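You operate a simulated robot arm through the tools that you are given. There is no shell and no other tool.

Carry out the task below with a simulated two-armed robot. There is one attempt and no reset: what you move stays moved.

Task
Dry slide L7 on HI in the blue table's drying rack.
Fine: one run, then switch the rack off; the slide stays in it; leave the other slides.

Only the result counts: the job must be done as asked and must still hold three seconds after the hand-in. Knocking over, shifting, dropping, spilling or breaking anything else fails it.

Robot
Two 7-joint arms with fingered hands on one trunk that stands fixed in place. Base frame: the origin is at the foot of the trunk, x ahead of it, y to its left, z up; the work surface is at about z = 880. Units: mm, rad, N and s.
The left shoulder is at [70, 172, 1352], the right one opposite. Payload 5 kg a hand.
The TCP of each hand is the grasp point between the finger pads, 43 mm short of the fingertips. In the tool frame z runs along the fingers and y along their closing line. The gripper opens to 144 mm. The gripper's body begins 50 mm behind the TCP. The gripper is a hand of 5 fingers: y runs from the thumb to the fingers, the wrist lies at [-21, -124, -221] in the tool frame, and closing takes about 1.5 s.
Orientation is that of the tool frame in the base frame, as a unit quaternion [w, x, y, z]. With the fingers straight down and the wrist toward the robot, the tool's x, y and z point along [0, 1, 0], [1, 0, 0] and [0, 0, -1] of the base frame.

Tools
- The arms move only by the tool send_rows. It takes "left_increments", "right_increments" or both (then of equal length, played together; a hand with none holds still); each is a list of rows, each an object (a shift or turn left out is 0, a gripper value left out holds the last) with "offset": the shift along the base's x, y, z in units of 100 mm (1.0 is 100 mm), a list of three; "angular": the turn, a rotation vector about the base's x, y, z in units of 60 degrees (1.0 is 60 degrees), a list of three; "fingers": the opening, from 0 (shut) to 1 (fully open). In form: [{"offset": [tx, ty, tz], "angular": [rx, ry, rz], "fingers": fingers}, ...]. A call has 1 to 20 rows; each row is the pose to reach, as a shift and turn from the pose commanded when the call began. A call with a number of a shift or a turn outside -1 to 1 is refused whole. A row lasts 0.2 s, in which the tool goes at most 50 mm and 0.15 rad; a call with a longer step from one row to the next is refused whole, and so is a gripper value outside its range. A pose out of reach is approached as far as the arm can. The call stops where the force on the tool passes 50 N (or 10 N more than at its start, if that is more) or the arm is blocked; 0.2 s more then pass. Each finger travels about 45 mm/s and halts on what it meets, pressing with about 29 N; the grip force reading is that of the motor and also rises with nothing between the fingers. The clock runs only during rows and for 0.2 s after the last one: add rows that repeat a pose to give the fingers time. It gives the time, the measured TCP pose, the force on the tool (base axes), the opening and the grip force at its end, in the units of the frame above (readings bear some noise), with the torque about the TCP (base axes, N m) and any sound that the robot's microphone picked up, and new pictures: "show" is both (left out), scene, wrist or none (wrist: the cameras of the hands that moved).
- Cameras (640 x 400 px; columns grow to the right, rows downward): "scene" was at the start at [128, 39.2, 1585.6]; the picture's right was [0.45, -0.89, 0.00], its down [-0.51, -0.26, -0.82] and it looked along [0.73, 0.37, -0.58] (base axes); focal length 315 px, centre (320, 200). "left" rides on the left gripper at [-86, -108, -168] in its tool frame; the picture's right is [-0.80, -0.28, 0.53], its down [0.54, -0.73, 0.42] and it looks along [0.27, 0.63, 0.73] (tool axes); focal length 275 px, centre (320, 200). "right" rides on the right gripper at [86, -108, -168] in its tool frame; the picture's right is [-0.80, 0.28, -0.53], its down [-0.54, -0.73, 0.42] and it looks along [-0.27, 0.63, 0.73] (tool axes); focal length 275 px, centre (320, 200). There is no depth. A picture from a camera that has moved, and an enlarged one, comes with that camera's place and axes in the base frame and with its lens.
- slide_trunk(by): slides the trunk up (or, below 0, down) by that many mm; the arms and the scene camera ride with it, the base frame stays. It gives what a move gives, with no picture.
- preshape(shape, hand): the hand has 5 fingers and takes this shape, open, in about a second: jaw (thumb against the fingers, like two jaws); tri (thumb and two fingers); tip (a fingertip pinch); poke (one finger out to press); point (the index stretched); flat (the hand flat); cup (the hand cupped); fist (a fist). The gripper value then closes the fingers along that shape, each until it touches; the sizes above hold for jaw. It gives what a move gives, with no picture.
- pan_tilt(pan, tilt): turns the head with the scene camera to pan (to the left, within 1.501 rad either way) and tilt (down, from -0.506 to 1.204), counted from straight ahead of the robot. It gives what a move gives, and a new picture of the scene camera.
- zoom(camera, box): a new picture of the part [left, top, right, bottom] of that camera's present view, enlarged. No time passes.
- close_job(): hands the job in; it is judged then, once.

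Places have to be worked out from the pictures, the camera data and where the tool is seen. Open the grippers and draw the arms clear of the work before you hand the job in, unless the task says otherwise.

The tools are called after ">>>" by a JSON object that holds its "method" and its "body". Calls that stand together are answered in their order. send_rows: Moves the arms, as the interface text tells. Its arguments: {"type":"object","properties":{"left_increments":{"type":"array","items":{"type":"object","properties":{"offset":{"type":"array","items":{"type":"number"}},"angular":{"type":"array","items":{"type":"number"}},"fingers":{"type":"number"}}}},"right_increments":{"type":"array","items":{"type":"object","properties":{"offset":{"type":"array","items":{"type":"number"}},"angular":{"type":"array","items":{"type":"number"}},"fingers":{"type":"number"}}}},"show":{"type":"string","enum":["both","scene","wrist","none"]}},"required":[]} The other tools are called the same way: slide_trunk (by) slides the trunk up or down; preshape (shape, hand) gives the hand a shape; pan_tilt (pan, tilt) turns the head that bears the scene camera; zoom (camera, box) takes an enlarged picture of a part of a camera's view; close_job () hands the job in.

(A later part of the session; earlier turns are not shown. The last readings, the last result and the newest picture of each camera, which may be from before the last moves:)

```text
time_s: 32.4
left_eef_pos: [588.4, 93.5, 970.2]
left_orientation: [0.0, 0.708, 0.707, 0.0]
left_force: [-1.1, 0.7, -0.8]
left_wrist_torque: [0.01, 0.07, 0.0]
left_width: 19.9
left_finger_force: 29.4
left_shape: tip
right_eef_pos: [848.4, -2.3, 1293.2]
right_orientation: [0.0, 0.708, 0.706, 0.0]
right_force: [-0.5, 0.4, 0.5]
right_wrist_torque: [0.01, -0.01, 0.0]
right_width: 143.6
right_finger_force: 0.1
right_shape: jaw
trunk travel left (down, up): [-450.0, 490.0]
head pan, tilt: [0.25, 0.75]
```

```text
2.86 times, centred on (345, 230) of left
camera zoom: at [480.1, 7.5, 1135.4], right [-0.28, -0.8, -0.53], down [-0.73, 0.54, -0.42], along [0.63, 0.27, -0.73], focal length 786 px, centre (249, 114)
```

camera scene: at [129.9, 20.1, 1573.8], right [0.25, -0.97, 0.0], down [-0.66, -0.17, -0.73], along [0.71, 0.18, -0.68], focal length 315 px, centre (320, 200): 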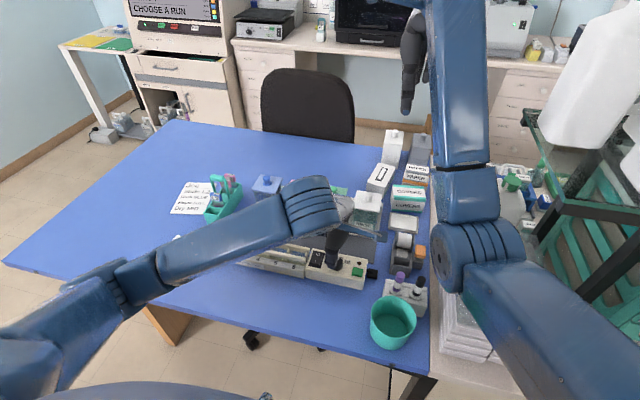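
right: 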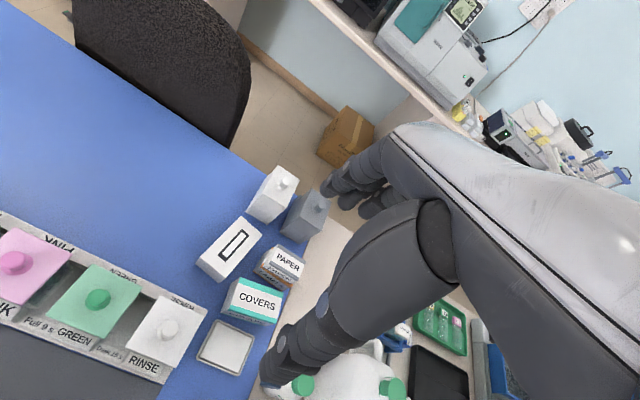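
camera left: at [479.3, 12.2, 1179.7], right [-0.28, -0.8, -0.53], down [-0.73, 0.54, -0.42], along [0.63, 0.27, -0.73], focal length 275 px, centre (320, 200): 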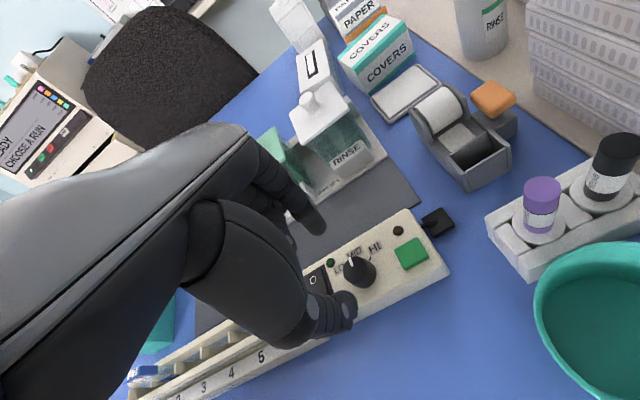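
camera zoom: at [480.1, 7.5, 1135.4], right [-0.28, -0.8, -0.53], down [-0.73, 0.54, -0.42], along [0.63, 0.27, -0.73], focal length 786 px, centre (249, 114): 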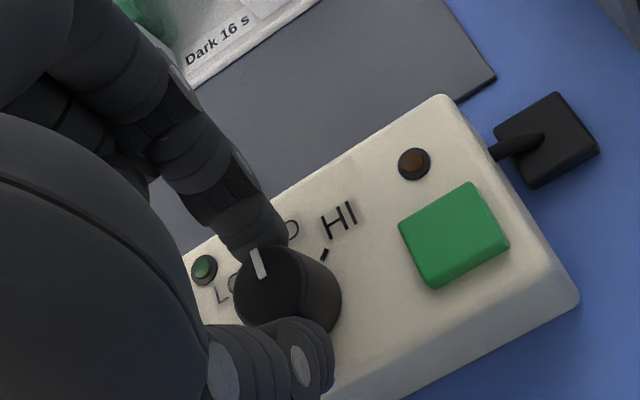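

Gripping the knob (20 mm, 29 N). I'll rotate −50° about z in small steps.

>>> {"method": "send_rows", "body": {"left_increments": [{"angular": [0, 0, -0.1]}, {"angular": [0, 0, -0.2]}, {"angular": [0, 0, -0.3]}, {"angular": [0, 0, -0.4]}, {"angular": [0, 0, -0.5]}, {"angular": [0, 0, -0.6]}, {"angular": [0, 0, -0.7]}, {"angular": [0, 0, -0.8]}, {"angular": [0, 0, -0.85]}, {"angular": [0, 0, -0.85]}], "show": "both"}}

>>> {"method": "zoom", "body": {"camera": "left", "box": [270, 160, 420, 300]}}

>>> {"method": "zoom", "body": {"camera": "scene", "box": [290, 210, 390, 300]}}

```text
time_s: 34.6
left_eef_pos: [588.9, 92.9, 968.4]
left_orientation: [0.0, 0.943, 0.333, 0.0]
left_force: [1.4, -5.4, -4.8]
left_wrist_torque: [-0.2, -0.13, 0.04]
left_width: 19.7
left_finger_force: 29.1
left_shape: tip
right_eef_pos: [848.9, -3.5, 1293.6]
right_orientation: [0.0, 0.707, 0.707, 0.0]
right_force: [0.0, -1.0, 0.1]
right_wrist_torque: [-0.03, -0.01, 0.0]
right_width: 143.6
right_finger_force: 0.1
right_shape: jaw
trunk travel left (down, up): [-450.0, 490.0]
head pan, tilt: [0.25, 0.75]
camera scene: at [130.1, 19.5, 1573.7], right [0.25, -0.97, 0.0], down [-0.66, -0.17, -0.73], along [0.71, 0.18, -0.68], focal length 315 px, centre (320, 200)
camera left: at [453.4, 123.2, 1135.6], right [-0.8, -0.28, -0.53], down [-0.03, 0.91, -0.42], along [0.6, -0.32, -0.73], focal length 275 px, centre (320, 200)
```

scene: 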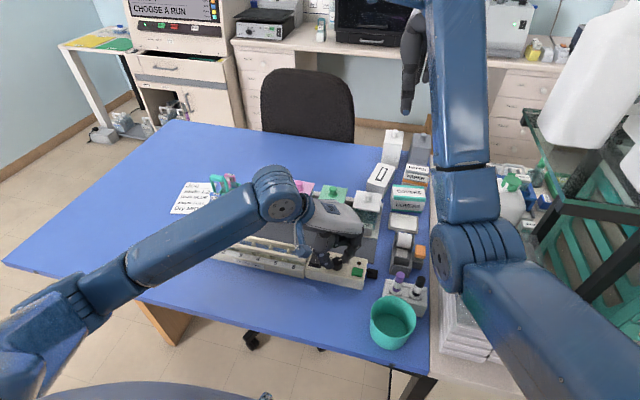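
left: 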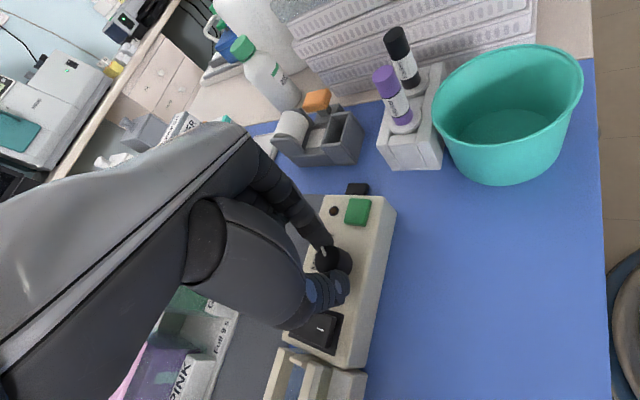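

```text
2.86 times, centred on (345, 230) of left
camera zoom: at [453.4, 123.2, 1135.6], right [-0.8, -0.28, -0.53], down [-0.03, 0.91, -0.42], along [0.6, -0.32, -0.73], focal length 786 px, centre (249, 114)
```

zoom: 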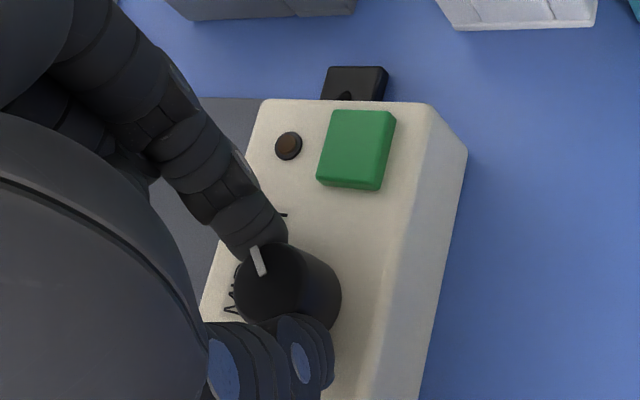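

```text
4.44 times, centred on (340, 255) of scene
camera zoom: at [130.1, 19.5, 1573.7], right [0.25, -0.97, 0.0], down [-0.66, -0.17, -0.73], along [0.71, 0.18, -0.68], focal length 1401 px, centre (231, -44)
```

zoom: 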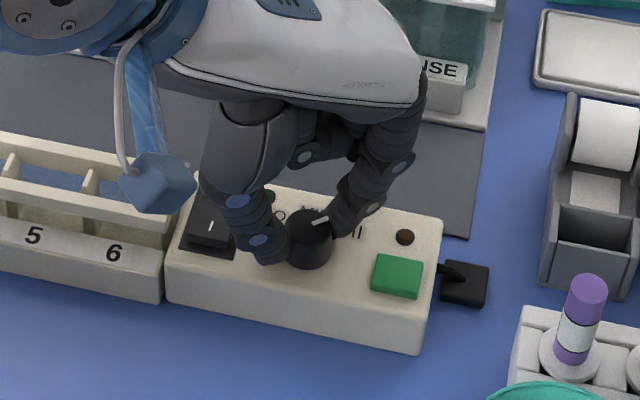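

The knob turned with the hand and now points to HI (about −51°). I'll open slightly and lift straight up.

>>> {"method": "send_rows", "body": {"left_increments": [{"fingers": 0.22}, {"fingers": 0.26}, {"fingers": 0.26}, {"offset": [0, 0, 0.2]}, {"offset": [0, 0, 0.5]}, {"offset": [0, 0, 0.9]}], "show": "none"}}

>>> {"method": "zoom", "body": {"camera": "left", "box": [290, 130, 440, 300]}}

>>> {"method": "zoom", "body": {"camera": "scene", "box": [290, 210, 390, 300]}}

```text
time_s: 36.0
left_eef_pos: [588.6, 93.4, 1058.9]
left_orientation: [0.0, 0.943, 0.333, -0.001]
left_force: [0.1, -0.4, -0.2]
left_wrist_torque: [0.01, -0.01, 0.01]
left_width: 37.1
left_finger_force: 0.0
left_shape: tip
right_eef_pos: [848.1, -3.5, 1292.9]
right_orientation: [0.0, 0.708, 0.707, 0.0]
right_force: [1.1, 0.6, -0.3]
right_wrist_torque: [-0.02, -0.03, -0.01]
right_width: 143.6
right_finger_force: 0.2
right_shape: jaw
trunk travel left (down, up): [-450.0, 490.0]
head pan, tilt: [0.25, 0.75]
```

```text
2.35 times, centred on (365, 215) of left
camera zoom: at [453.2, 123.0, 1226.2], right [-0.8, -0.28, -0.53], down [-0.04, 0.91, -0.42], along [0.6, -0.32, -0.73], focal length 648 px, centre (214, 165)
```

zoom: 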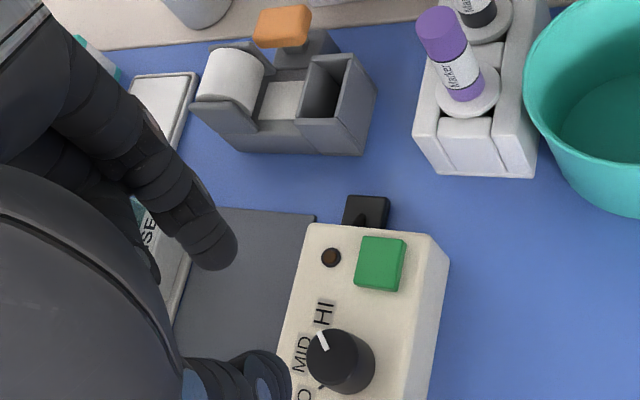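

```text
4.44 times, centred on (340, 255) of scene
camera zoom: at [129.6, 19.6, 1573.7], right [0.25, -0.97, 0.0], down [-0.66, -0.17, -0.73], along [0.71, 0.18, -0.68], focal length 1401 px, centre (231, -44)
```

zoom: 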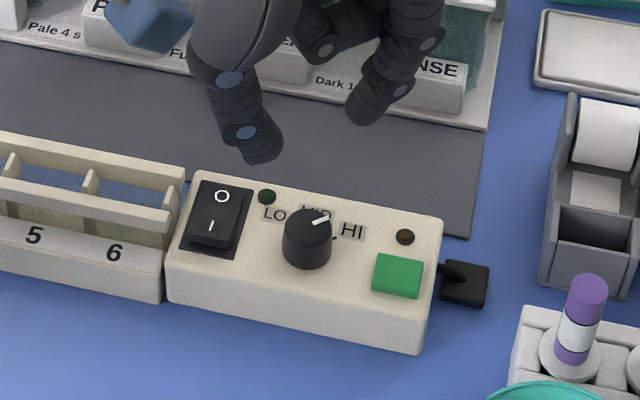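

The pointer is on HI. Now I'll put the left hand in the poke shape to press the rocker's I side.

>>> {"method": "preshape", "body": {"shape": "poke", "hand": "left"}}

>>> {"method": "send_rows", "body": {"left_increments": [{"offset": [0, 0.2, 0]}, {"offset": [0, 0.4, 0]}, {"offset": [0, 0.54, 0]}, {"offset": [0, 0.54, 0]}], "show": "both"}}

>>> {"method": "zoom", "body": {"camera": "left", "box": [250, 150, 440, 330]}}

>>> {"method": "zoom", "body": {"camera": "scene", "box": [270, 180, 390, 300]}}

```text
time_s: 36.9
left_eef_pos: [588.7, 94.2, 1058.4]
left_orientation: [0.0, 0.943, 0.334, 0.0]
left_force: [-0.6, -0.1, 0.1]
left_wrist_torque: [-0.02, 0.0, 0.04]
left_width: 0.1
left_finger_force: 0.0
left_shape: poke
right_eef_pos: [848.0, -2.1, 1293.6]
right_orientation: [0.0, 0.707, 0.707, -0.001]
right_force: [0.2, -0.8, -0.7]
right_wrist_torque: [0.02, -0.03, -0.03]
right_width: 143.9
right_finger_force: 0.0
right_shape: jaw
trunk travel left (down, up): [-450.0, 490.0]
head pan, tilt: [0.25, 0.75]
```

```text
time_s: 37.9
left_eef_pos: [588.6, 148.2, 1058.1]
left_orientation: [0.0, 0.943, 0.334, 0.0]
left_force: [1.0, 0.4, -0.4]
left_wrist_torque: [-0.02, 0.02, 0.04]
left_width: 0.2
left_finger_force: 0.0
left_shape: poke
right_eef_pos: [849.0, -2.3, 1293.4]
right_orientation: [0.0, 0.707, 0.707, 0.0]
right_force: [0.0, 0.2, -0.4]
right_wrist_torque: [0.01, 0.0, -0.04]
right_width: 143.3
right_finger_force: 0.1
right_shape: jaw
trunk travel left (down, up): [-450.0, 490.0]
head pan, tilt: [0.25, 0.75]
camera scene: at [129.9, 20.0, 1573.8], right [0.25, -0.97, 0.0], down [-0.66, -0.17, -0.73], along [0.71, 0.18, -0.68], focal length 315 px, centre (320, 200)
camera left: at [453.8, 177.1, 1225.6], right [-0.8, -0.28, -0.53], down [-0.03, 0.91, -0.42], along [0.6, -0.32, -0.73], focal length 275 px, centre (320, 200)
```

scene: 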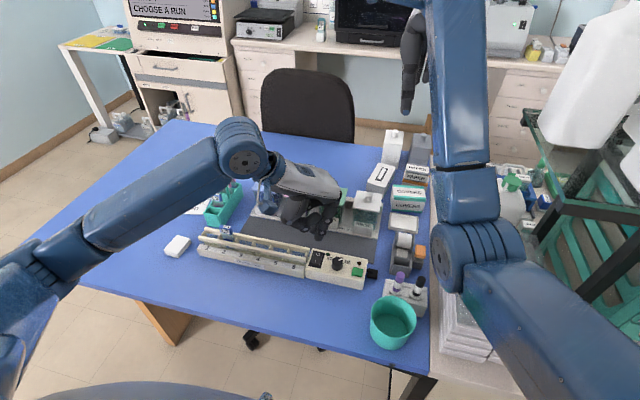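
left: 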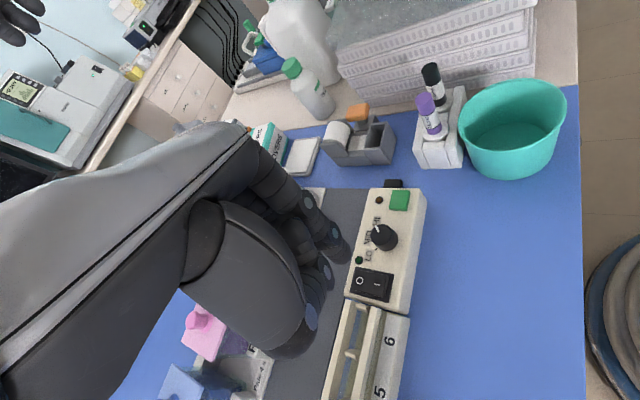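

```text
2.22 times, centred on (345, 240) of left
camera zoom: at [453.8, 177.1, 1225.6], right [-0.8, -0.28, -0.53], down [-0.03, 0.91, -0.42], along [0.6, -0.32, -0.73], focal length 612 px, centre (264, 111)
```

zoom: 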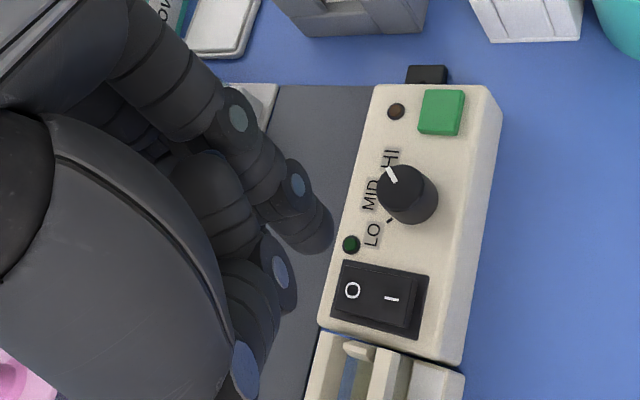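

```text
3.33 times, centred on (330, 240) of scene
camera zoom: at [129.9, 20.0, 1573.8], right [0.25, -0.97, 0.0], down [-0.66, -0.17, -0.73], along [0.71, 0.18, -0.68], focal length 1051 px, centre (287, 67)
```

zoom: 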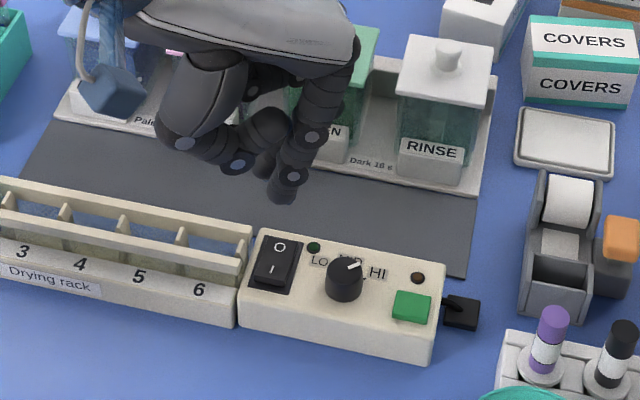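

In poke shape the index tip is at about (−3, −9, −49) mm from the TCP in base axes now. I'll position it over the rocker's I half (584, 148) and descend to about 12 mm above it.

>>> {"method": "send_rows", "body": {"left_increments": [{"offset": [-0.02, 0.085, -0.15]}, {"offset": [-0.02, 0.085, -0.4]}, {"offset": [-0.02, 0.085, -0.6]}, {"offset": [-0.02, 0.085, -0.68]}, {"offset": [-0.02, 0.085, -0.68]}], "show": "none"}}

>>> {"method": "zoom", "body": {"camera": "left", "box": [290, 160, 420, 300]}}

>>> {"method": "zoom", "body": {"camera": "scene", "box": [290, 210, 370, 290]}}

```text
time_s: 39.1
left_eef_pos: [587.3, 156.1, 990.4]
left_orientation: [0.0, 0.943, 0.334, 0.0]
left_force: [-0.7, 0.2, 0.2]
left_wrist_torque: [0.0, 0.01, 0.0]
left_width: 0.0
left_finger_force: 0.0
left_shape: poke
right_eef_pos: [848.3, -2.6, 1292.1]
right_orientation: [0.0, 0.707, 0.707, 0.0]
right_force: [0.1, 0.8, -0.6]
right_wrist_torque: [0.03, 0.04, 0.0]
right_width: 144.0
right_finger_force: 0.0
right_shape: jaw
trunk travel left (down, up): [-450.0, 490.0]
head pan, tilt: [0.25, 0.75]
```

```text
2.86 times, centred on (355, 230) of left
camera zoom: at [451.6, 186.1, 1156.6], right [-0.8, -0.28, -0.53], down [-0.03, 0.91, -0.42], along [0.6, -0.32, -0.73], focal length 786 px, centre (220, 114)
```

zoom: 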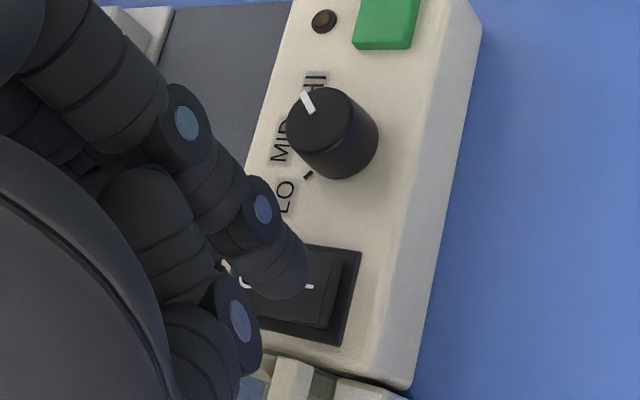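

```text
5.00 times, centred on (330, 250) of scene
camera zoom: at [129.9, 19.9, 1573.8], right [0.25, -0.97, 0.0], down [-0.66, -0.17, -0.73], along [0.71, 0.18, -0.68], focal length 1576 px, centre (270, -50)
```

zoom: 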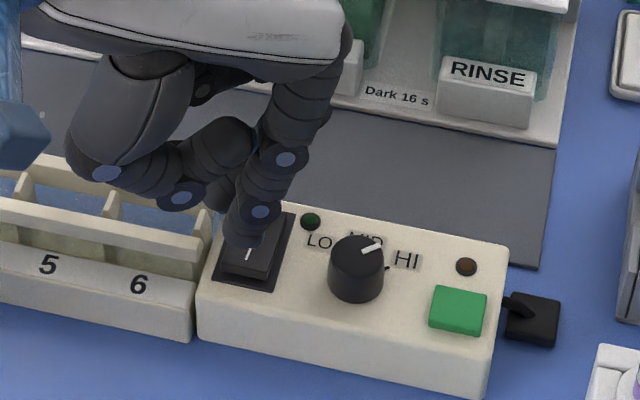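

The tip is right above the I half, about 5 mm too far in +y. I'll correct by −4.5 mm and press down in small steps.

>>> {"method": "send_rows", "body": {"left_increments": [{"offset": [-0.01, -0.045, 0]}, {"offset": [-0.01, -0.045, -0.05]}, {"offset": [-0.01, -0.045, -0.08]}, {"offset": [-0.01, -0.045, -0.1]}], "show": "none"}}

>>> {"method": "zoom", "body": {"camera": "left", "box": [290, 160, 420, 300]}}

>>> {"method": "zoom", "body": {"camera": "scene", "box": [290, 210, 370, 290]}}

```text
time_s: 40.1
left_eef_pos: [584.8, 151.5, 981.1]
left_orientation: [0.0, 0.943, 0.334, 0.001]
left_force: [-0.3, 0.7, -0.9]
left_wrist_torque: [0.02, 0.02, 0.02]
left_width: 0.0
left_finger_force: 0.1
left_shape: poke
right_eef_pos: [848.8, -1.7, 1293.1]
right_orientation: [0.001, 0.707, 0.707, 0.0]
right_force: [0.6, 0.6, -1.0]
right_wrist_torque: [0.06, 0.02, -0.01]
right_width: 143.7
right_finger_force: 0.2
right_shape: jaw
trunk travel left (down, up): [-450.0, 490.0]
head pan, tilt: [0.25, 0.75]
```

```text
2.86 times, centred on (355, 230) of left
camera zoom: at [450.6, 181.4, 1147.3], right [-0.8, -0.28, -0.53], down [-0.04, 0.91, -0.42], along [0.6, -0.32, -0.73], focal length 786 px, centre (220, 114)
```

zoom: 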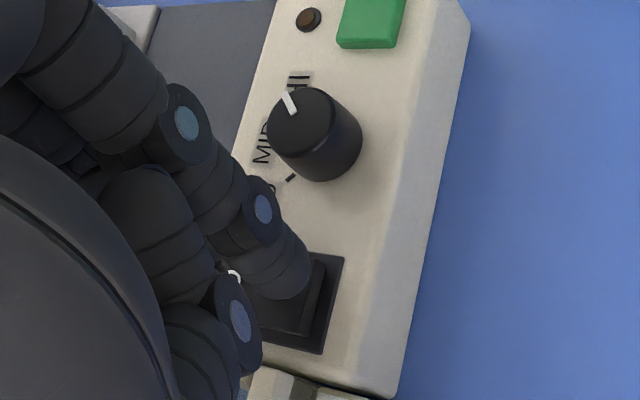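

```text
5.00 times, centred on (330, 250) of scene
camera zoom: at [129.8, 20.0, 1573.8], right [0.25, -0.97, 0.0], down [-0.66, -0.17, -0.73], along [0.71, 0.18, -0.68], focal length 1576 px, centre (270, -50)
```

zoom: 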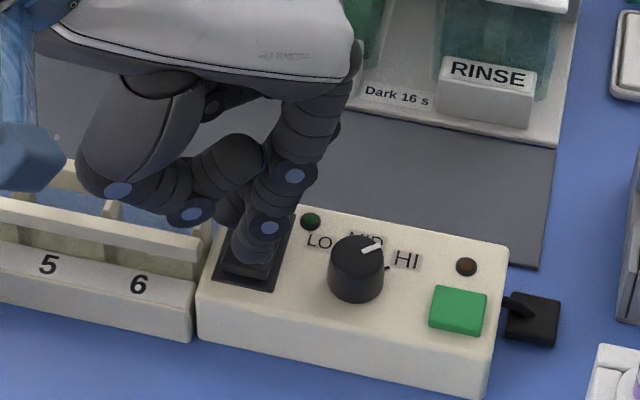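

Nearly touching. I'll press down further, 2 mm per row, and listen/watch for the rocker click.

>>> {"method": "send_rows", "body": {"left_increments": [{"offset": [0, 0, -0.02]}, {"offset": [0, 0, -0.04]}, {"offset": [0, 0, -0.06]}], "show": "none"}}

>>> {"method": "zoom", "body": {"camera": "scene", "box": [290, 210, 370, 290]}}

```text
time_s: 40.9
left_eef_pos: [585.7, 151.6, 975.2]
left_orientation: [0.0, 0.942, 0.334, 0.0]
left_force: [0.7, -0.2, 0.3]
left_wrist_torque: [0.01, -0.01, -0.01]
left_width: 0.2
left_finger_force: 0.1
left_shape: poke
right_eef_pos: [848.5, -2.5, 1292.3]
right_orientation: [0.0, 0.707, 0.707, 0.0]
right_force: [-0.6, -0.4, -0.1]
right_wrist_torque: [0.01, -0.01, 0.02]
right_width: 143.7
right_finger_force: 0.0
right_shape: jaw
trunk travel left (down, up): [-450.0, 490.0]
head pan, tilt: [0.25, 0.75]
```

```text
5.00 times, centred on (330, 250) of scene
camera zoom: at [129.7, 20.2, 1573.8], right [0.25, -0.97, 0.0], down [-0.66, -0.17, -0.73], along [0.71, 0.18, -0.68], focal length 1576 px, centre (270, -50)
```

zoom: 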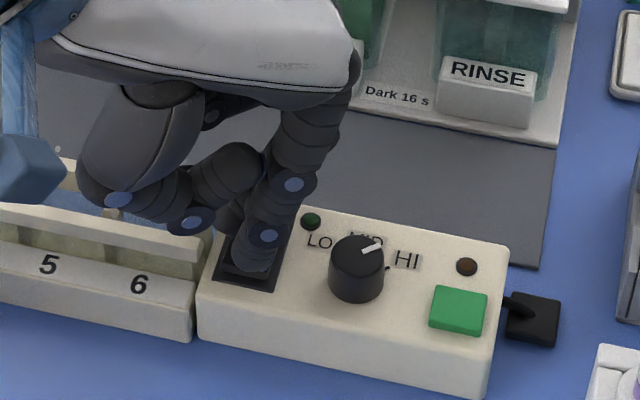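

No contact force yet; the tip looks slightly too near the rocker's front end, so I'll shift +4 mm in x and continue pressing.

>>> {"method": "send_rows", "body": {"left_increments": [{"offset": [0.04, 0, 0.02]}, {"offset": [0.04, 0, -0.01]}, {"offset": [0.04, 0, -0.03]}, {"offset": [0.04, 0, -0.05]}], "show": "none"}}

>>> {"method": "zoom", "body": {"camera": "scene", "box": [290, 210, 370, 290]}}

>>> {"method": "zoom", "body": {"camera": "left", "box": [290, 160, 420, 300]}}

```text
time_s: 41.9
left_eef_pos: [588.4, 151.3, 970.1]
left_orientation: [0.001, 0.943, 0.334, 0.001]
left_force: [-0.9, -0.1, 4.9]
left_wrist_torque: [0.02, 0.02, 0.01]
left_width: 0.1
left_finger_force: 0.1
left_shape: poke
right_eef_pos: [848.2, -3.2, 1294.1]
right_orientation: [0.0, 0.707, 0.707, 0.0]
right_force: [0.1, -0.2, -0.1]
right_wrist_torque: [0.01, 0.0, 0.01]
right_width: 143.5
right_finger_force: 0.1
right_shape: jaw
trunk travel left (down, up): [-450.0, 490.0]
head pan, tilt: [0.25, 0.75]
```

```text
5.00 times, centred on (330, 250) of scene
camera zoom: at [129.2, 19.9, 1573.9], right [0.25, -0.97, 0.0], down [-0.66, -0.17, -0.73], along [0.71, 0.18, -0.68], focal length 1576 px, centre (270, -50)
```

zoom: 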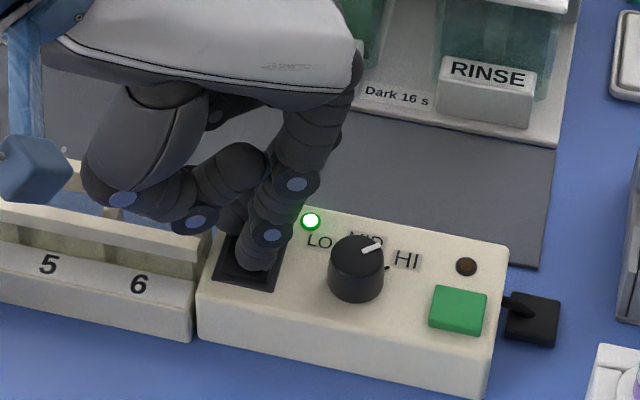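

```text
2.86 times, centred on (355, 230) of left
camera zoom: at [453.8, 181.1, 1137.0], right [-0.8, -0.28, -0.53], down [-0.03, 0.91, -0.42], along [0.6, -0.32, -0.73], focal length 786 px, centre (220, 114)
```

zoom: 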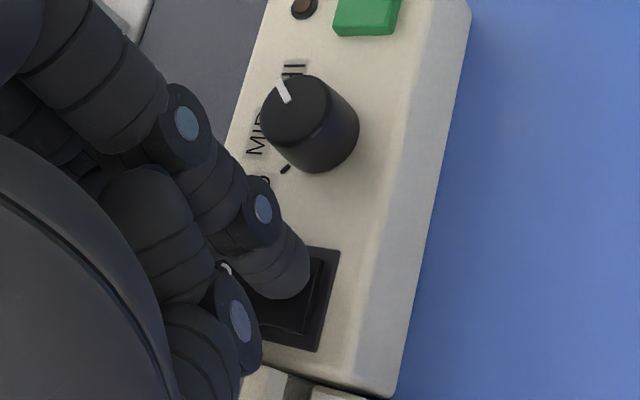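

The green lamp lit: the rack is on. I'll lift and move over the green start button at (583, 40).

>>> {"method": "send_rows", "body": {"left_increments": [{"offset": [0, 0, 0.25]}, {"offset": [0, 0, 0.55]}, {"offset": [-0.02, -0.3, 0.55]}, {"offset": [-0.02, -0.6, 0.55]}, {"offset": [-0.02, -0.9, 0.55]}, {"offset": [-0.02, -1.0, 0.55]}, {"offset": [-0.02, -1.0, 0.55]}], "show": "none"}}

>>> {"method": "zoom", "body": {"camera": "scene", "box": [290, 210, 390, 300]}}

>>> {"method": "zoom", "body": {"camera": "left", "box": [270, 160, 420, 300]}}

```text
time_s: 43.5
left_eef_pos: [587.7, 50.9, 1023.6]
left_orientation: [0.0, 0.942, 0.334, 0.0]
left_force: [0.1, 0.0, -0.2]
left_wrist_torque: [-0.02, -0.01, 0.01]
left_width: 0.0
left_finger_force: 0.0
left_shape: poke
right_eef_pos: [848.9, -2.1, 1293.0]
right_orientation: [0.0, 0.707, 0.707, 0.0]
right_force: [0.8, 0.3, -1.0]
right_wrist_torque: [0.0, 0.0, -0.02]
right_width: 143.3
right_finger_force: 0.0
right_shape: jaw
trunk travel left (down, up): [-450.0, 490.0]
head pan, tilt: [0.25, 0.75]
```

```text
4.44 times, centred on (340, 255) of scene
camera zoom: at [129.6, 20.4, 1573.8], right [0.25, -0.97, 0.0], down [-0.66, -0.17, -0.73], along [0.71, 0.18, -0.68], focal length 1401 px, centre (231, -44)
```

zoom: 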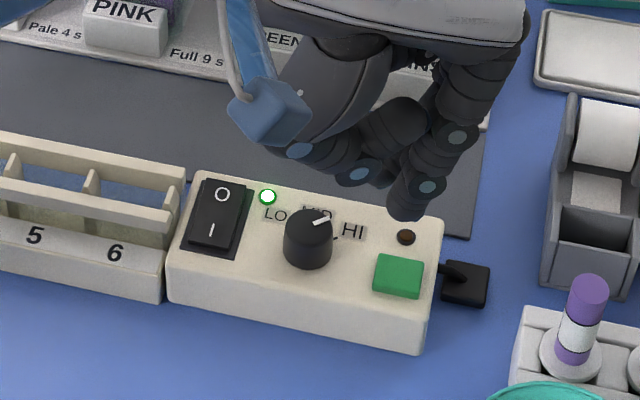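

```text
2.86 times, centred on (345, 230) of left
camera zoom: at [451.9, 81.0, 1191.0], right [-0.8, -0.28, -0.53], down [-0.04, 0.91, -0.42], along [0.6, -0.32, -0.73], focal length 786 px, centre (249, 114)
```

zoom: 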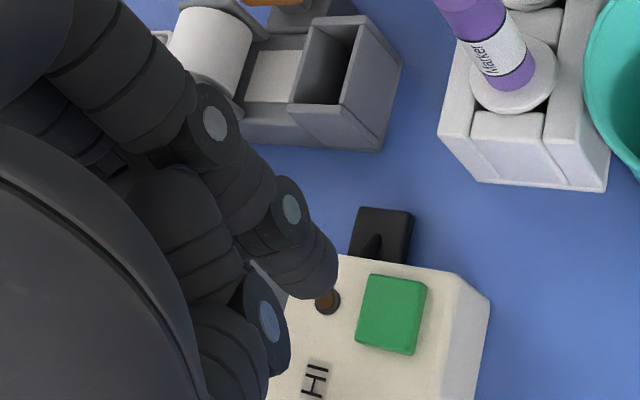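

HI and the green lamp are confirmed. The tip is about over the button; I'll descend 40 mm and check.

>>> {"method": "send_rows", "body": {"left_increments": [{"offset": [-0.01, -0.02, -0.2]}, {"offset": [-0.01, -0.02, -0.36]}, {"offset": [-0.01, -0.02, -0.42]}, {"offset": [-0.01, -0.02, -0.42]}], "show": "none"}}

>>> {"method": "zoom", "body": {"camera": "scene", "box": [290, 210, 390, 300]}}

>>> {"method": "zoom", "body": {"camera": "left", "box": [270, 160, 420, 300]}}

```text
time_s: 44.5
left_eef_pos: [586.8, 49.8, 981.1]
left_orientation: [0.001, 0.943, 0.334, 0.0]
left_force: [-0.4, 0.2, 0.0]
left_wrist_torque: [0.0, -0.01, 0.0]
left_width: 0.0
left_finger_force: 0.1
left_shape: poke
right_eef_pos: [848.3, -2.7, 1293.1]
right_orientation: [0.0, 0.707, 0.707, 0.0]
right_force: [-0.2, -0.2, 0.7]
right_wrist_torque: [0.0, -0.02, -0.01]
right_width: 143.9
right_finger_force: 0.1
right_shape: jaw
trunk travel left (down, up): [-450.0, 490.0]
head pan, tilt: [0.25, 0.75]
```

```text
4.44 times, centred on (340, 255) of scene
camera zoom: at [129.8, 20.1, 1573.8], right [0.25, -0.97, 0.0], down [-0.66, -0.17, -0.73], along [0.71, 0.18, -0.68], focal length 1401 px, centre (231, -44)
```

zoom: 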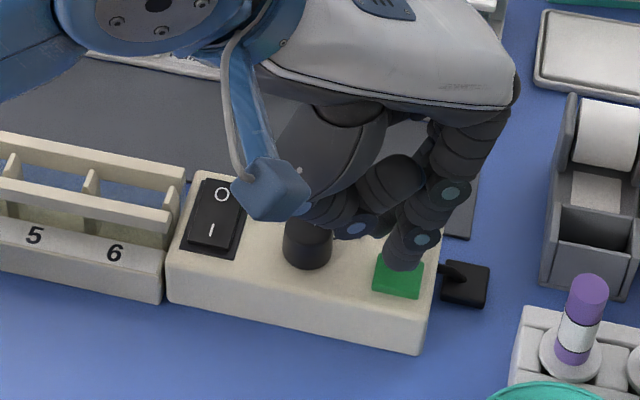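

```text
2.86 times, centred on (345, 230) of left
camera zoom: at [451.1, 79.5, 1148.7], right [-0.8, -0.28, -0.53], down [-0.03, 0.91, -0.42], along [0.6, -0.32, -0.73], focal length 786 px, centre (249, 114)
```

zoom: 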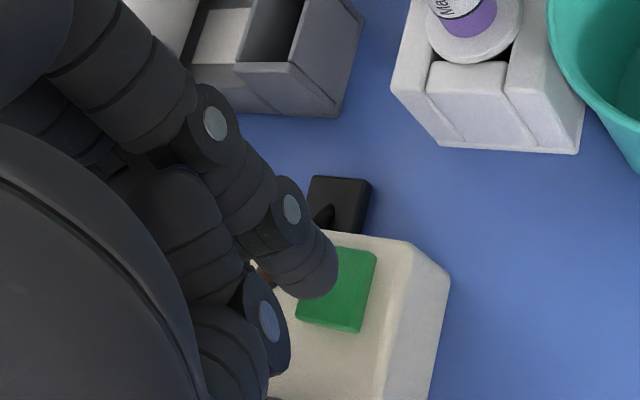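

The tip is right over the button. I'll press down in small steps, watching force and sound.

>>> {"method": "send_rows", "body": {"left_increments": [{"offset": [-0.01, 0, -0.03]}, {"offset": [-0.01, 0, -0.06]}, {"offset": [-0.01, 0, -0.08]}], "show": "none"}}

>>> {"method": "zoom", "body": {"camera": "scene", "box": [290, 210, 390, 300]}}

>>> {"method": "zoom", "body": {"camera": "left", "box": [270, 160, 420, 300]}}

```text
time_s: 45.3
left_eef_pos: [584.5, 49.6, 974.0]
left_orientation: [0.0, 0.943, 0.334, -0.001]
left_force: [-0.2, 0.2, -0.1]
left_wrist_torque: [-0.01, -0.02, 0.0]
left_width: 0.0
left_finger_force: 0.1
left_shape: poke
right_eef_pos: [849.3, -2.2, 1293.4]
right_orientation: [-0.001, 0.707, 0.707, 0.0]
right_force: [-0.1, 0.1, 0.1]
right_wrist_torque: [-0.02, 0.01, -0.01]
right_width: 143.8
right_finger_force: 0.1
right_shape: jaw
trunk travel left (down, up): [-450.0, 490.0]
head pan, tilt: [0.25, 0.75]
```

```text
4.44 times, centred on (340, 255) of scene
camera zoom: at [129.8, 20.1, 1573.8], right [0.25, -0.97, 0.0], down [-0.66, -0.17, -0.73], along [0.71, 0.18, -0.68], focal length 1401 px, centre (231, -44)
```

zoom: 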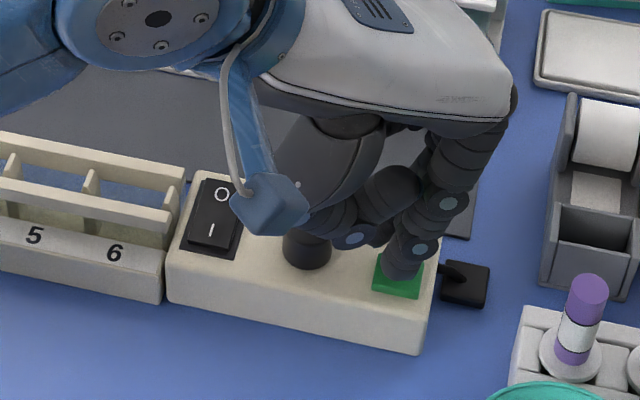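

```text
2.86 times, centred on (345, 230) of left
camera zoom: at [450.0, 79.6, 1141.4], right [-0.8, -0.28, -0.53], down [-0.03, 0.91, -0.42], along [0.6, -0.32, -0.73], focal length 786 px, centre (249, 114)
```

zoom: 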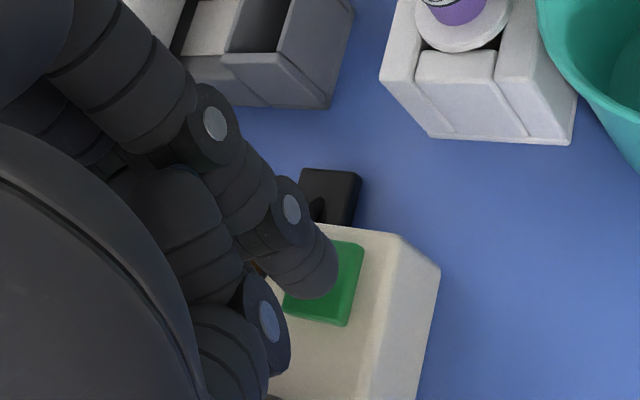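

>>> {"method": "send_rows", "body": {"left_increments": [{"offset": [0, 0, -0.02]}, {"offset": [0, 0, -0.035]}], "show": "none"}}

>>> {"method": "zoom", "body": {"camera": "left", "box": [270, 160, 420, 300]}}

```text
time_s: 45.9
left_eef_pos: [585.3, 49.1, 971.8]
left_orientation: [0.0, 0.943, 0.334, 0.0]
left_force: [-1.0, 0.2, 0.4]
left_wrist_torque: [-0.02, 0.0, 0.0]
left_width: 0.3
left_finger_force: 0.0
left_shape: poke
right_eef_pos: [847.8, -2.6, 1293.1]
right_orientation: [0.001, 0.707, 0.707, 0.0]
right_force: [-0.5, -0.1, -0.2]
right_wrist_torque: [0.0, -0.01, 0.0]
right_width: 143.6
right_finger_force: 0.1
right_shape: jaw
trunk travel left (down, up): [-450.0, 490.0]
head pan, tilt: [0.25, 0.75]
```

```text
2.86 times, centred on (345, 230) of left
camera zoom: at [449.9, 79.4, 1138.0], right [-0.8, -0.28, -0.53], down [-0.03, 0.91, -0.42], along [0.6, -0.32, -0.73], focal length 786 px, centre (249, 114)
```

zoom: 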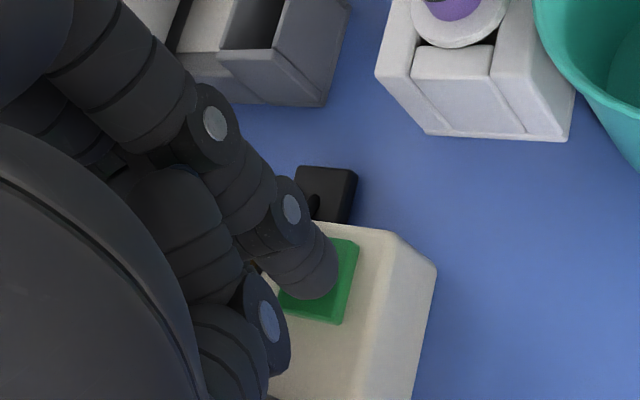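

No contact yet (z≈971). Pressing another 3 mm.

>>> {"method": "send_rows", "body": {"left_increments": [{"offset": [0, 0, -0.015]}, {"offset": [0, 0, -0.03]}], "show": "none"}}

>>> {"method": "zoom", "body": {"camera": "scene", "box": [290, 210, 390, 300]}}

```text
time_s: 46.5
left_eef_pos: [585.7, 49.6, 968.2]
left_orientation: [0.001, 0.942, 0.334, 0.0]
left_force: [0.5, 0.0, 1.2]
left_wrist_torque: [-0.05, 0.01, 0.03]
left_width: 0.0
left_finger_force: 0.0
left_shape: poke
right_eef_pos: [848.6, -2.2, 1294.9]
right_orientation: [0.0, 0.707, 0.707, 0.0]
right_force: [-0.1, 0.9, 0.0]
right_wrist_torque: [-0.01, -0.01, 0.01]
right_width: 143.5
right_finger_force: 0.0
right_shape: jaw
trunk travel left (down, up): [-450.0, 490.0]
head pan, tilt: [0.25, 0.75]
heard: click
```

```text
4.44 times, centred on (340, 255) of scene
camera zoom: at [129.5, 20.0, 1573.8], right [0.25, -0.97, 0.0], down [-0.66, -0.17, -0.73], along [0.71, 0.18, -0.68], focal length 1401 px, centre (231, -44)
```

zoom: 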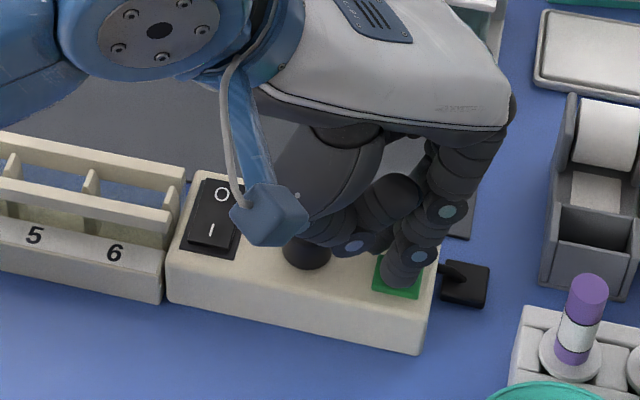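

A click was heard: the button actuated. I'll lift straight off and check the lamps.

>>> {"method": "send_rows", "body": {"left_increments": [{"offset": [0, 0, 0.2]}, {"offset": [0, 0, 0.5]}, {"offset": [0, 0, 0.8]}], "show": "none"}}

>>> {"method": "zoom", "body": {"camera": "scene", "box": [290, 210, 390, 300]}}

>>> {"method": "zoom", "body": {"camera": "left", "box": [270, 140, 460, 300]}}

```text
time_s: 47.3
left_eef_pos: [587.5, 49.9, 1046.9]
left_orientation: [-0.001, 0.942, 0.335, 0.0]
left_force: [0.2, -0.4, -0.6]
left_wrist_torque: [-0.02, 0.01, -0.01]
left_width: 0.0
left_finger_force: 0.0
left_shape: poke
right_eef_pos: [847.4, -2.2, 1292.5]
right_orientation: [0.0, 0.708, 0.707, 0.0]
right_force: [0.2, -0.7, -0.4]
right_wrist_torque: [0.01, -0.02, -0.01]
right_width: 143.4
right_finger_force: 0.1
right_shape: jaw
trunk travel left (down, up): [-450.0, 490.0]
head pan, tilt: [0.25, 0.75]
```

```text
4.44 times, centred on (340, 255) of scene
camera zoom: at [129.7, 19.7, 1573.7], right [0.25, -0.97, 0.0], down [-0.66, -0.17, -0.73], along [0.71, 0.18, -0.68], focal length 1401 px, centre (231, -44)
```

zoom: 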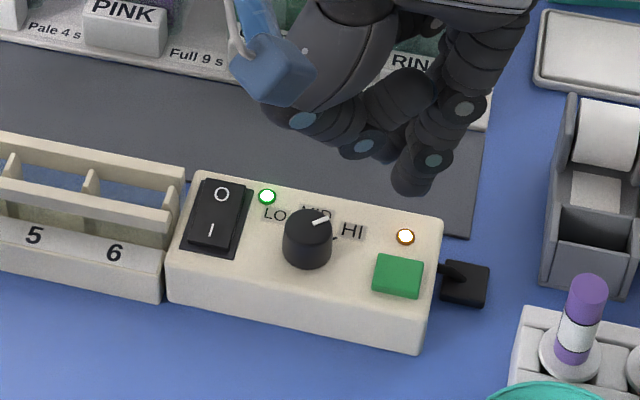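

```text
2.50 times, centred on (365, 220) of left
camera zoom: at [450.3, 79.5, 1214.4], right [-0.8, -0.28, -0.53], down [-0.04, 0.91, -0.42], along [0.6, -0.32, -0.73], focal length 688 px, centre (208, 150)
```

zoom: 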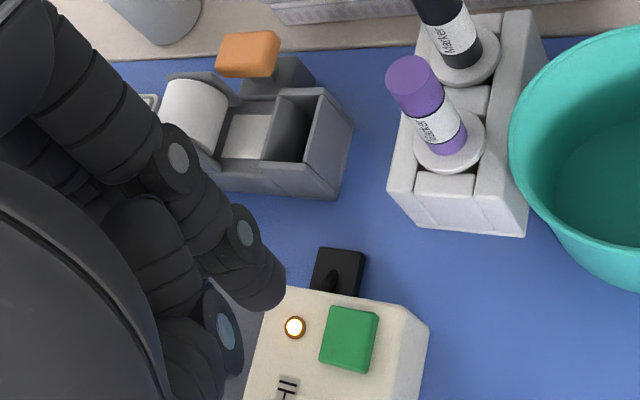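

The amber run lamp is lit – the run has started. I'll move over the rocker's O half, staying high, and wait for the run to end.

>>> {"method": "send_rows", "body": {"left_increments": [{"offset": [0.05, 0.3, 0]}, {"offset": [0.15, 0.6, 0]}, {"offset": [0.24, 0.9, 0]}, {"offset": [0.24, 1.0, 0]}, {"offset": [0.24, 1.0, 0]}, {"offset": [0.24, 1.0, 0]}, {"offset": [0.24, 1.0, 0]}, {"offset": [0.24, 1.0, 0]}, {"offset": [0.24, 1.0, 0]}, {"offset": [0.24, 1.0, 0]}], "show": "none"}}

>>> {"method": "zoom", "body": {"camera": "scene", "box": [290, 210, 390, 300]}}

>>> {"method": "zoom", "body": {"camera": "left", "box": [270, 160, 460, 320]}}

```text
time_s: 49.5
left_eef_pos: [609.7, 149.7, 1047.0]
left_orientation: [0.0, 0.942, 0.335, 0.0]
left_force: [-0.8, -0.1, -0.3]
left_wrist_torque: [0.01, 0.01, -0.02]
left_width: 0.0
left_finger_force: 0.1
left_shape: poke
right_eef_pos: [848.6, -2.2, 1293.4]
right_orientation: [0.001, 0.707, 0.707, 0.0]
right_force: [0.0, -0.1, -1.1]
right_wrist_torque: [-0.04, -0.03, 0.01]
right_width: 143.7
right_finger_force: 0.1
right_shape: jaw
trunk travel left (down, up): [-450.0, 490.0]
head pan, tilt: [0.25, 0.75]
```

```text
4.44 times, centred on (340, 255) of scene
camera zoom: at [129.8, 20.1, 1573.8], right [0.25, -0.97, 0.0], down [-0.66, -0.17, -0.73], along [0.71, 0.18, -0.68], focal length 1401 px, centre (231, -44)
```

zoom: 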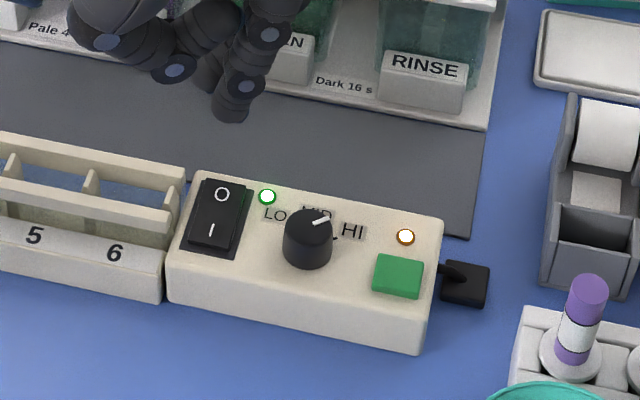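

```text
2.50 times, centred on (365, 240) of left
camera zoom: at [474.3, 179.3, 1214.3], right [-0.8, -0.28, -0.53], down [-0.03, 0.91, -0.42], along [0.6, -0.32, -0.73], focal length 688 px, centre (208, 100)
```

zoom: 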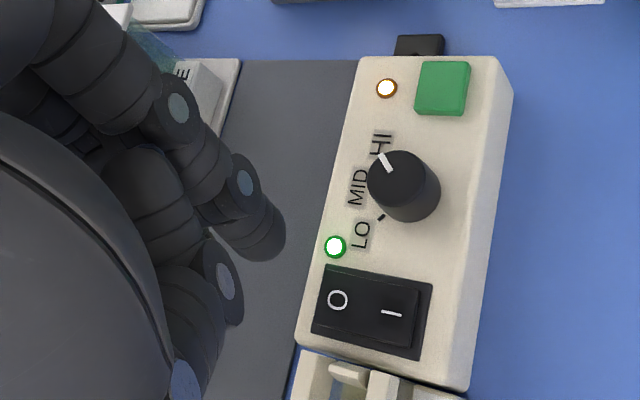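

The run lamp is still lit. I'll hold position and wait.

>>> {"method": "send_rows", "body": {"left_increments": [{}, {}, {}, {}, {}, {}, {}, {}, {}, {}, {}, {}, {}, {}, {}, {}, {}, {}, {}, {}], "show": "none"}}

>>> {"method": "zoom", "body": {"camera": "scene", "box": [290, 210, 390, 300]}}

```text
time_s: 53.7
left_eef_pos: [609.4, 148.8, 1047.4]
left_orientation: [0.0, 0.943, 0.334, 0.001]
left_force: [-0.4, -0.5, 0.6]
left_wrist_torque: [-0.03, -0.01, -0.01]
left_width: 0.0
left_finger_force: 0.0
left_shape: poke
right_eef_pos: [849.0, -1.7, 1292.6]
right_orientation: [-0.001, 0.707, 0.707, 0.0]
right_force: [0.4, 0.6, 0.0]
right_wrist_torque: [0.01, -0.03, 0.01]
right_width: 143.5
right_finger_force: 0.0
right_shape: jaw
trunk travel left (down, up): [-450.0, 490.0]
head pan, tilt: [0.25, 0.75]
```

```text
4.44 times, centred on (340, 255) of scene
camera zoom: at [129.8, 20.1, 1573.8], right [0.25, -0.97, 0.0], down [-0.66, -0.17, -0.73], along [0.71, 0.18, -0.68], focal length 1401 px, centre (231, -44)
```

zoom: 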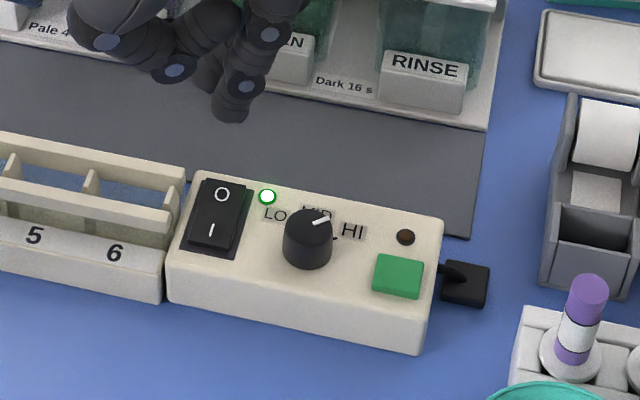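

The amber lamp has gone out: the run is over. I'll descend over the O half (target TCP ≈ (612, 151)).

>>> {"method": "send_rows", "body": {"left_increments": [{"offset": [0.01, 0.015, -0.2]}, {"offset": [0.01, 0.015, -0.45]}, {"offset": [0.01, 0.015, -0.62]}, {"offset": [0.01, 0.015, -0.64]}], "show": "none"}}

>>> {"method": "zoom", "body": {"camera": "scene", "box": [290, 210, 370, 290]}}

>>> {"method": "zoom", "body": {"camera": "left", "box": [290, 160, 420, 300]}}

```text
time_s: 54.7
left_eef_pos: [610.1, 150.7, 983.9]
left_orientation: [0.0, 0.943, 0.333, -0.001]
left_force: [1.3, -1.1, -0.3]
left_wrist_torque: [-0.02, 0.03, 0.0]
left_width: 0.2
left_finger_force: 0.0
left_shape: poke
right_eef_pos: [848.6, -1.9, 1293.8]
right_orientation: [0.0, 0.707, 0.707, 0.0]
right_force: [-0.7, 0.4, 0.7]
right_wrist_torque: [0.02, -0.02, 0.02]
right_width: 143.7
right_finger_force: 0.1
right_shape: jaw
trunk travel left (down, up): [-450.0, 490.0]
head pan, tilt: [0.25, 0.75]
```

```text
5.00 times, centred on (330, 250) of scene
camera zoom: at [129.8, 20.2, 1573.8], right [0.25, -0.97, 0.0], down [-0.66, -0.17, -0.73], along [0.71, 0.18, -0.68], focal length 1576 px, centre (270, -50)
```

zoom: 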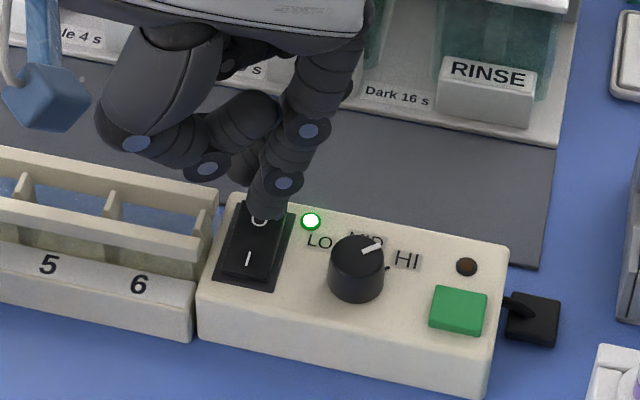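

```text
2.86 times, centred on (355, 230) of left
camera zoom: at [475.6, 180.9, 1150.4], right [-0.8, -0.28, -0.53], down [-0.03, 0.91, -0.42], along [0.6, -0.32, -0.73], focal length 786 px, centre (220, 114)
```

zoom: 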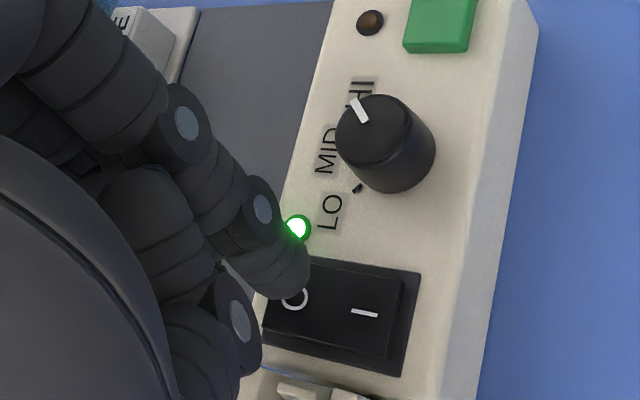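

The tip is above O; I'll nudge +3/+3 mm and press down in small steps.

>>> {"method": "send_rows", "body": {"left_increments": [{"offset": [0.03, 0.03, 0]}, {"offset": [0.03, 0.03, -0.05]}, {"offset": [0.03, 0.03, -0.08]}, {"offset": [0.03, 0.03, -0.1]}, {"offset": [0.03, 0.03, -0.12]}], "show": "none"}}

>>> {"method": "zoom", "body": {"camera": "scene", "box": [290, 210, 370, 290]}}

>>> {"method": "zoom", "body": {"camera": "left", "box": [290, 160, 420, 300]}}

```text
time_s: 55.9
left_eef_pos: [614.0, 154.5, 972.2]
left_orientation: [0.0, 0.943, 0.333, 0.0]
left_force: [0.1, 1.2, -0.1]
left_wrist_torque: [-0.02, 0.06, 0.01]
left_width: 0.0
left_finger_force: 0.1
left_shape: poke
right_eef_pos: [848.5, -2.1, 1293.3]
right_orientation: [0.0, 0.707, 0.707, 0.0]
right_force: [-0.2, 0.8, -0.2]
right_wrist_torque: [-0.01, 0.01, -0.01]
right_width: 143.6
right_finger_force: 0.1
right_shape: jaw
trunk travel left (down, up): [-450.0, 490.0]
head pan, tilt: [0.25, 0.75]
```

```text
5.00 times, centred on (330, 250) of scene
camera zoom: at [129.6, 20.1, 1573.8], right [0.25, -0.97, 0.0], down [-0.66, -0.17, -0.73], along [0.71, 0.18, -0.68], focal length 1576 px, centre (270, -50)
```

zoom: 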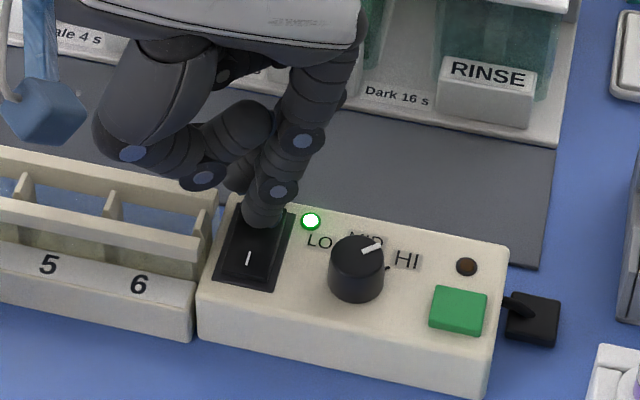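

```text
2.86 times, centred on (355, 230) of left
camera zoom: at [478.2, 184.1, 1139.2], right [-0.8, -0.28, -0.53], down [-0.03, 0.91, -0.42], along [0.6, -0.32, -0.73], focal length 786 px, centre (220, 114)
```

zoom: 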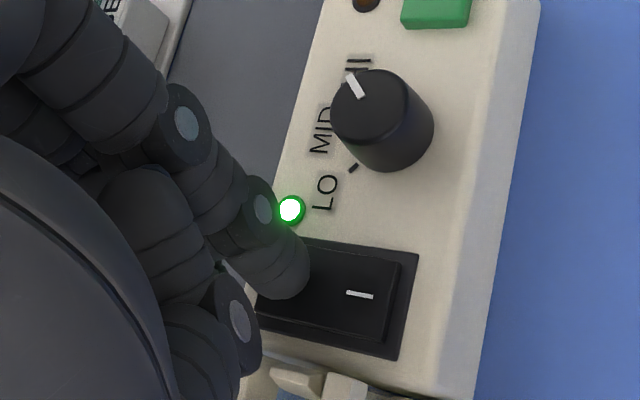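

Not yet toggled (lamp still lit). Pressing down a little more.

>>> {"method": "send_rows", "body": {"left_increments": [{"offset": [0, 0, -0.02]}, {"offset": [0, 0, -0.04]}], "show": "none"}}

>>> {"method": "zoom", "body": {"camera": "scene", "box": [290, 210, 370, 290]}}

```text
time_s: 56.5
left_eef_pos: [614.1, 154.2, 969.0]
left_orientation: [0.0, 0.943, 0.334, 0.001]
left_force: [0.5, 1.2, 5.5]
left_wrist_torque: [-0.1, 0.0, 0.03]
left_width: 0.3
left_finger_force: 0.0
left_shape: poke
right_eef_pos: [847.6, -1.4, 1293.2]
right_orientation: [0.001, 0.707, 0.707, -0.001]
right_force: [-0.5, 0.3, 0.7]
right_wrist_torque: [0.01, -0.02, 0.02]
right_width: 143.5
right_finger_force: 0.1
right_shape: jaw
trunk travel left (down, up): [-450.0, 490.0]
head pan, tilt: [0.25, 0.75]
```

```text
5.00 times, centred on (330, 250) of scene
camera zoom: at [129.0, 20.0, 1574.0], right [0.25, -0.97, 0.0], down [-0.66, -0.17, -0.73], along [0.71, 0.18, -0.68], focal length 1576 px, centre (270, -50)
```

zoom: 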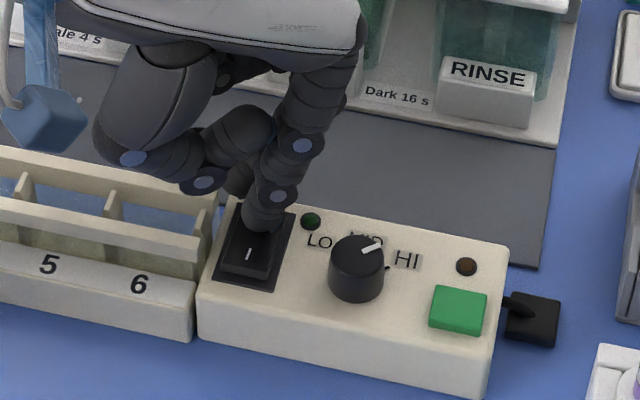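

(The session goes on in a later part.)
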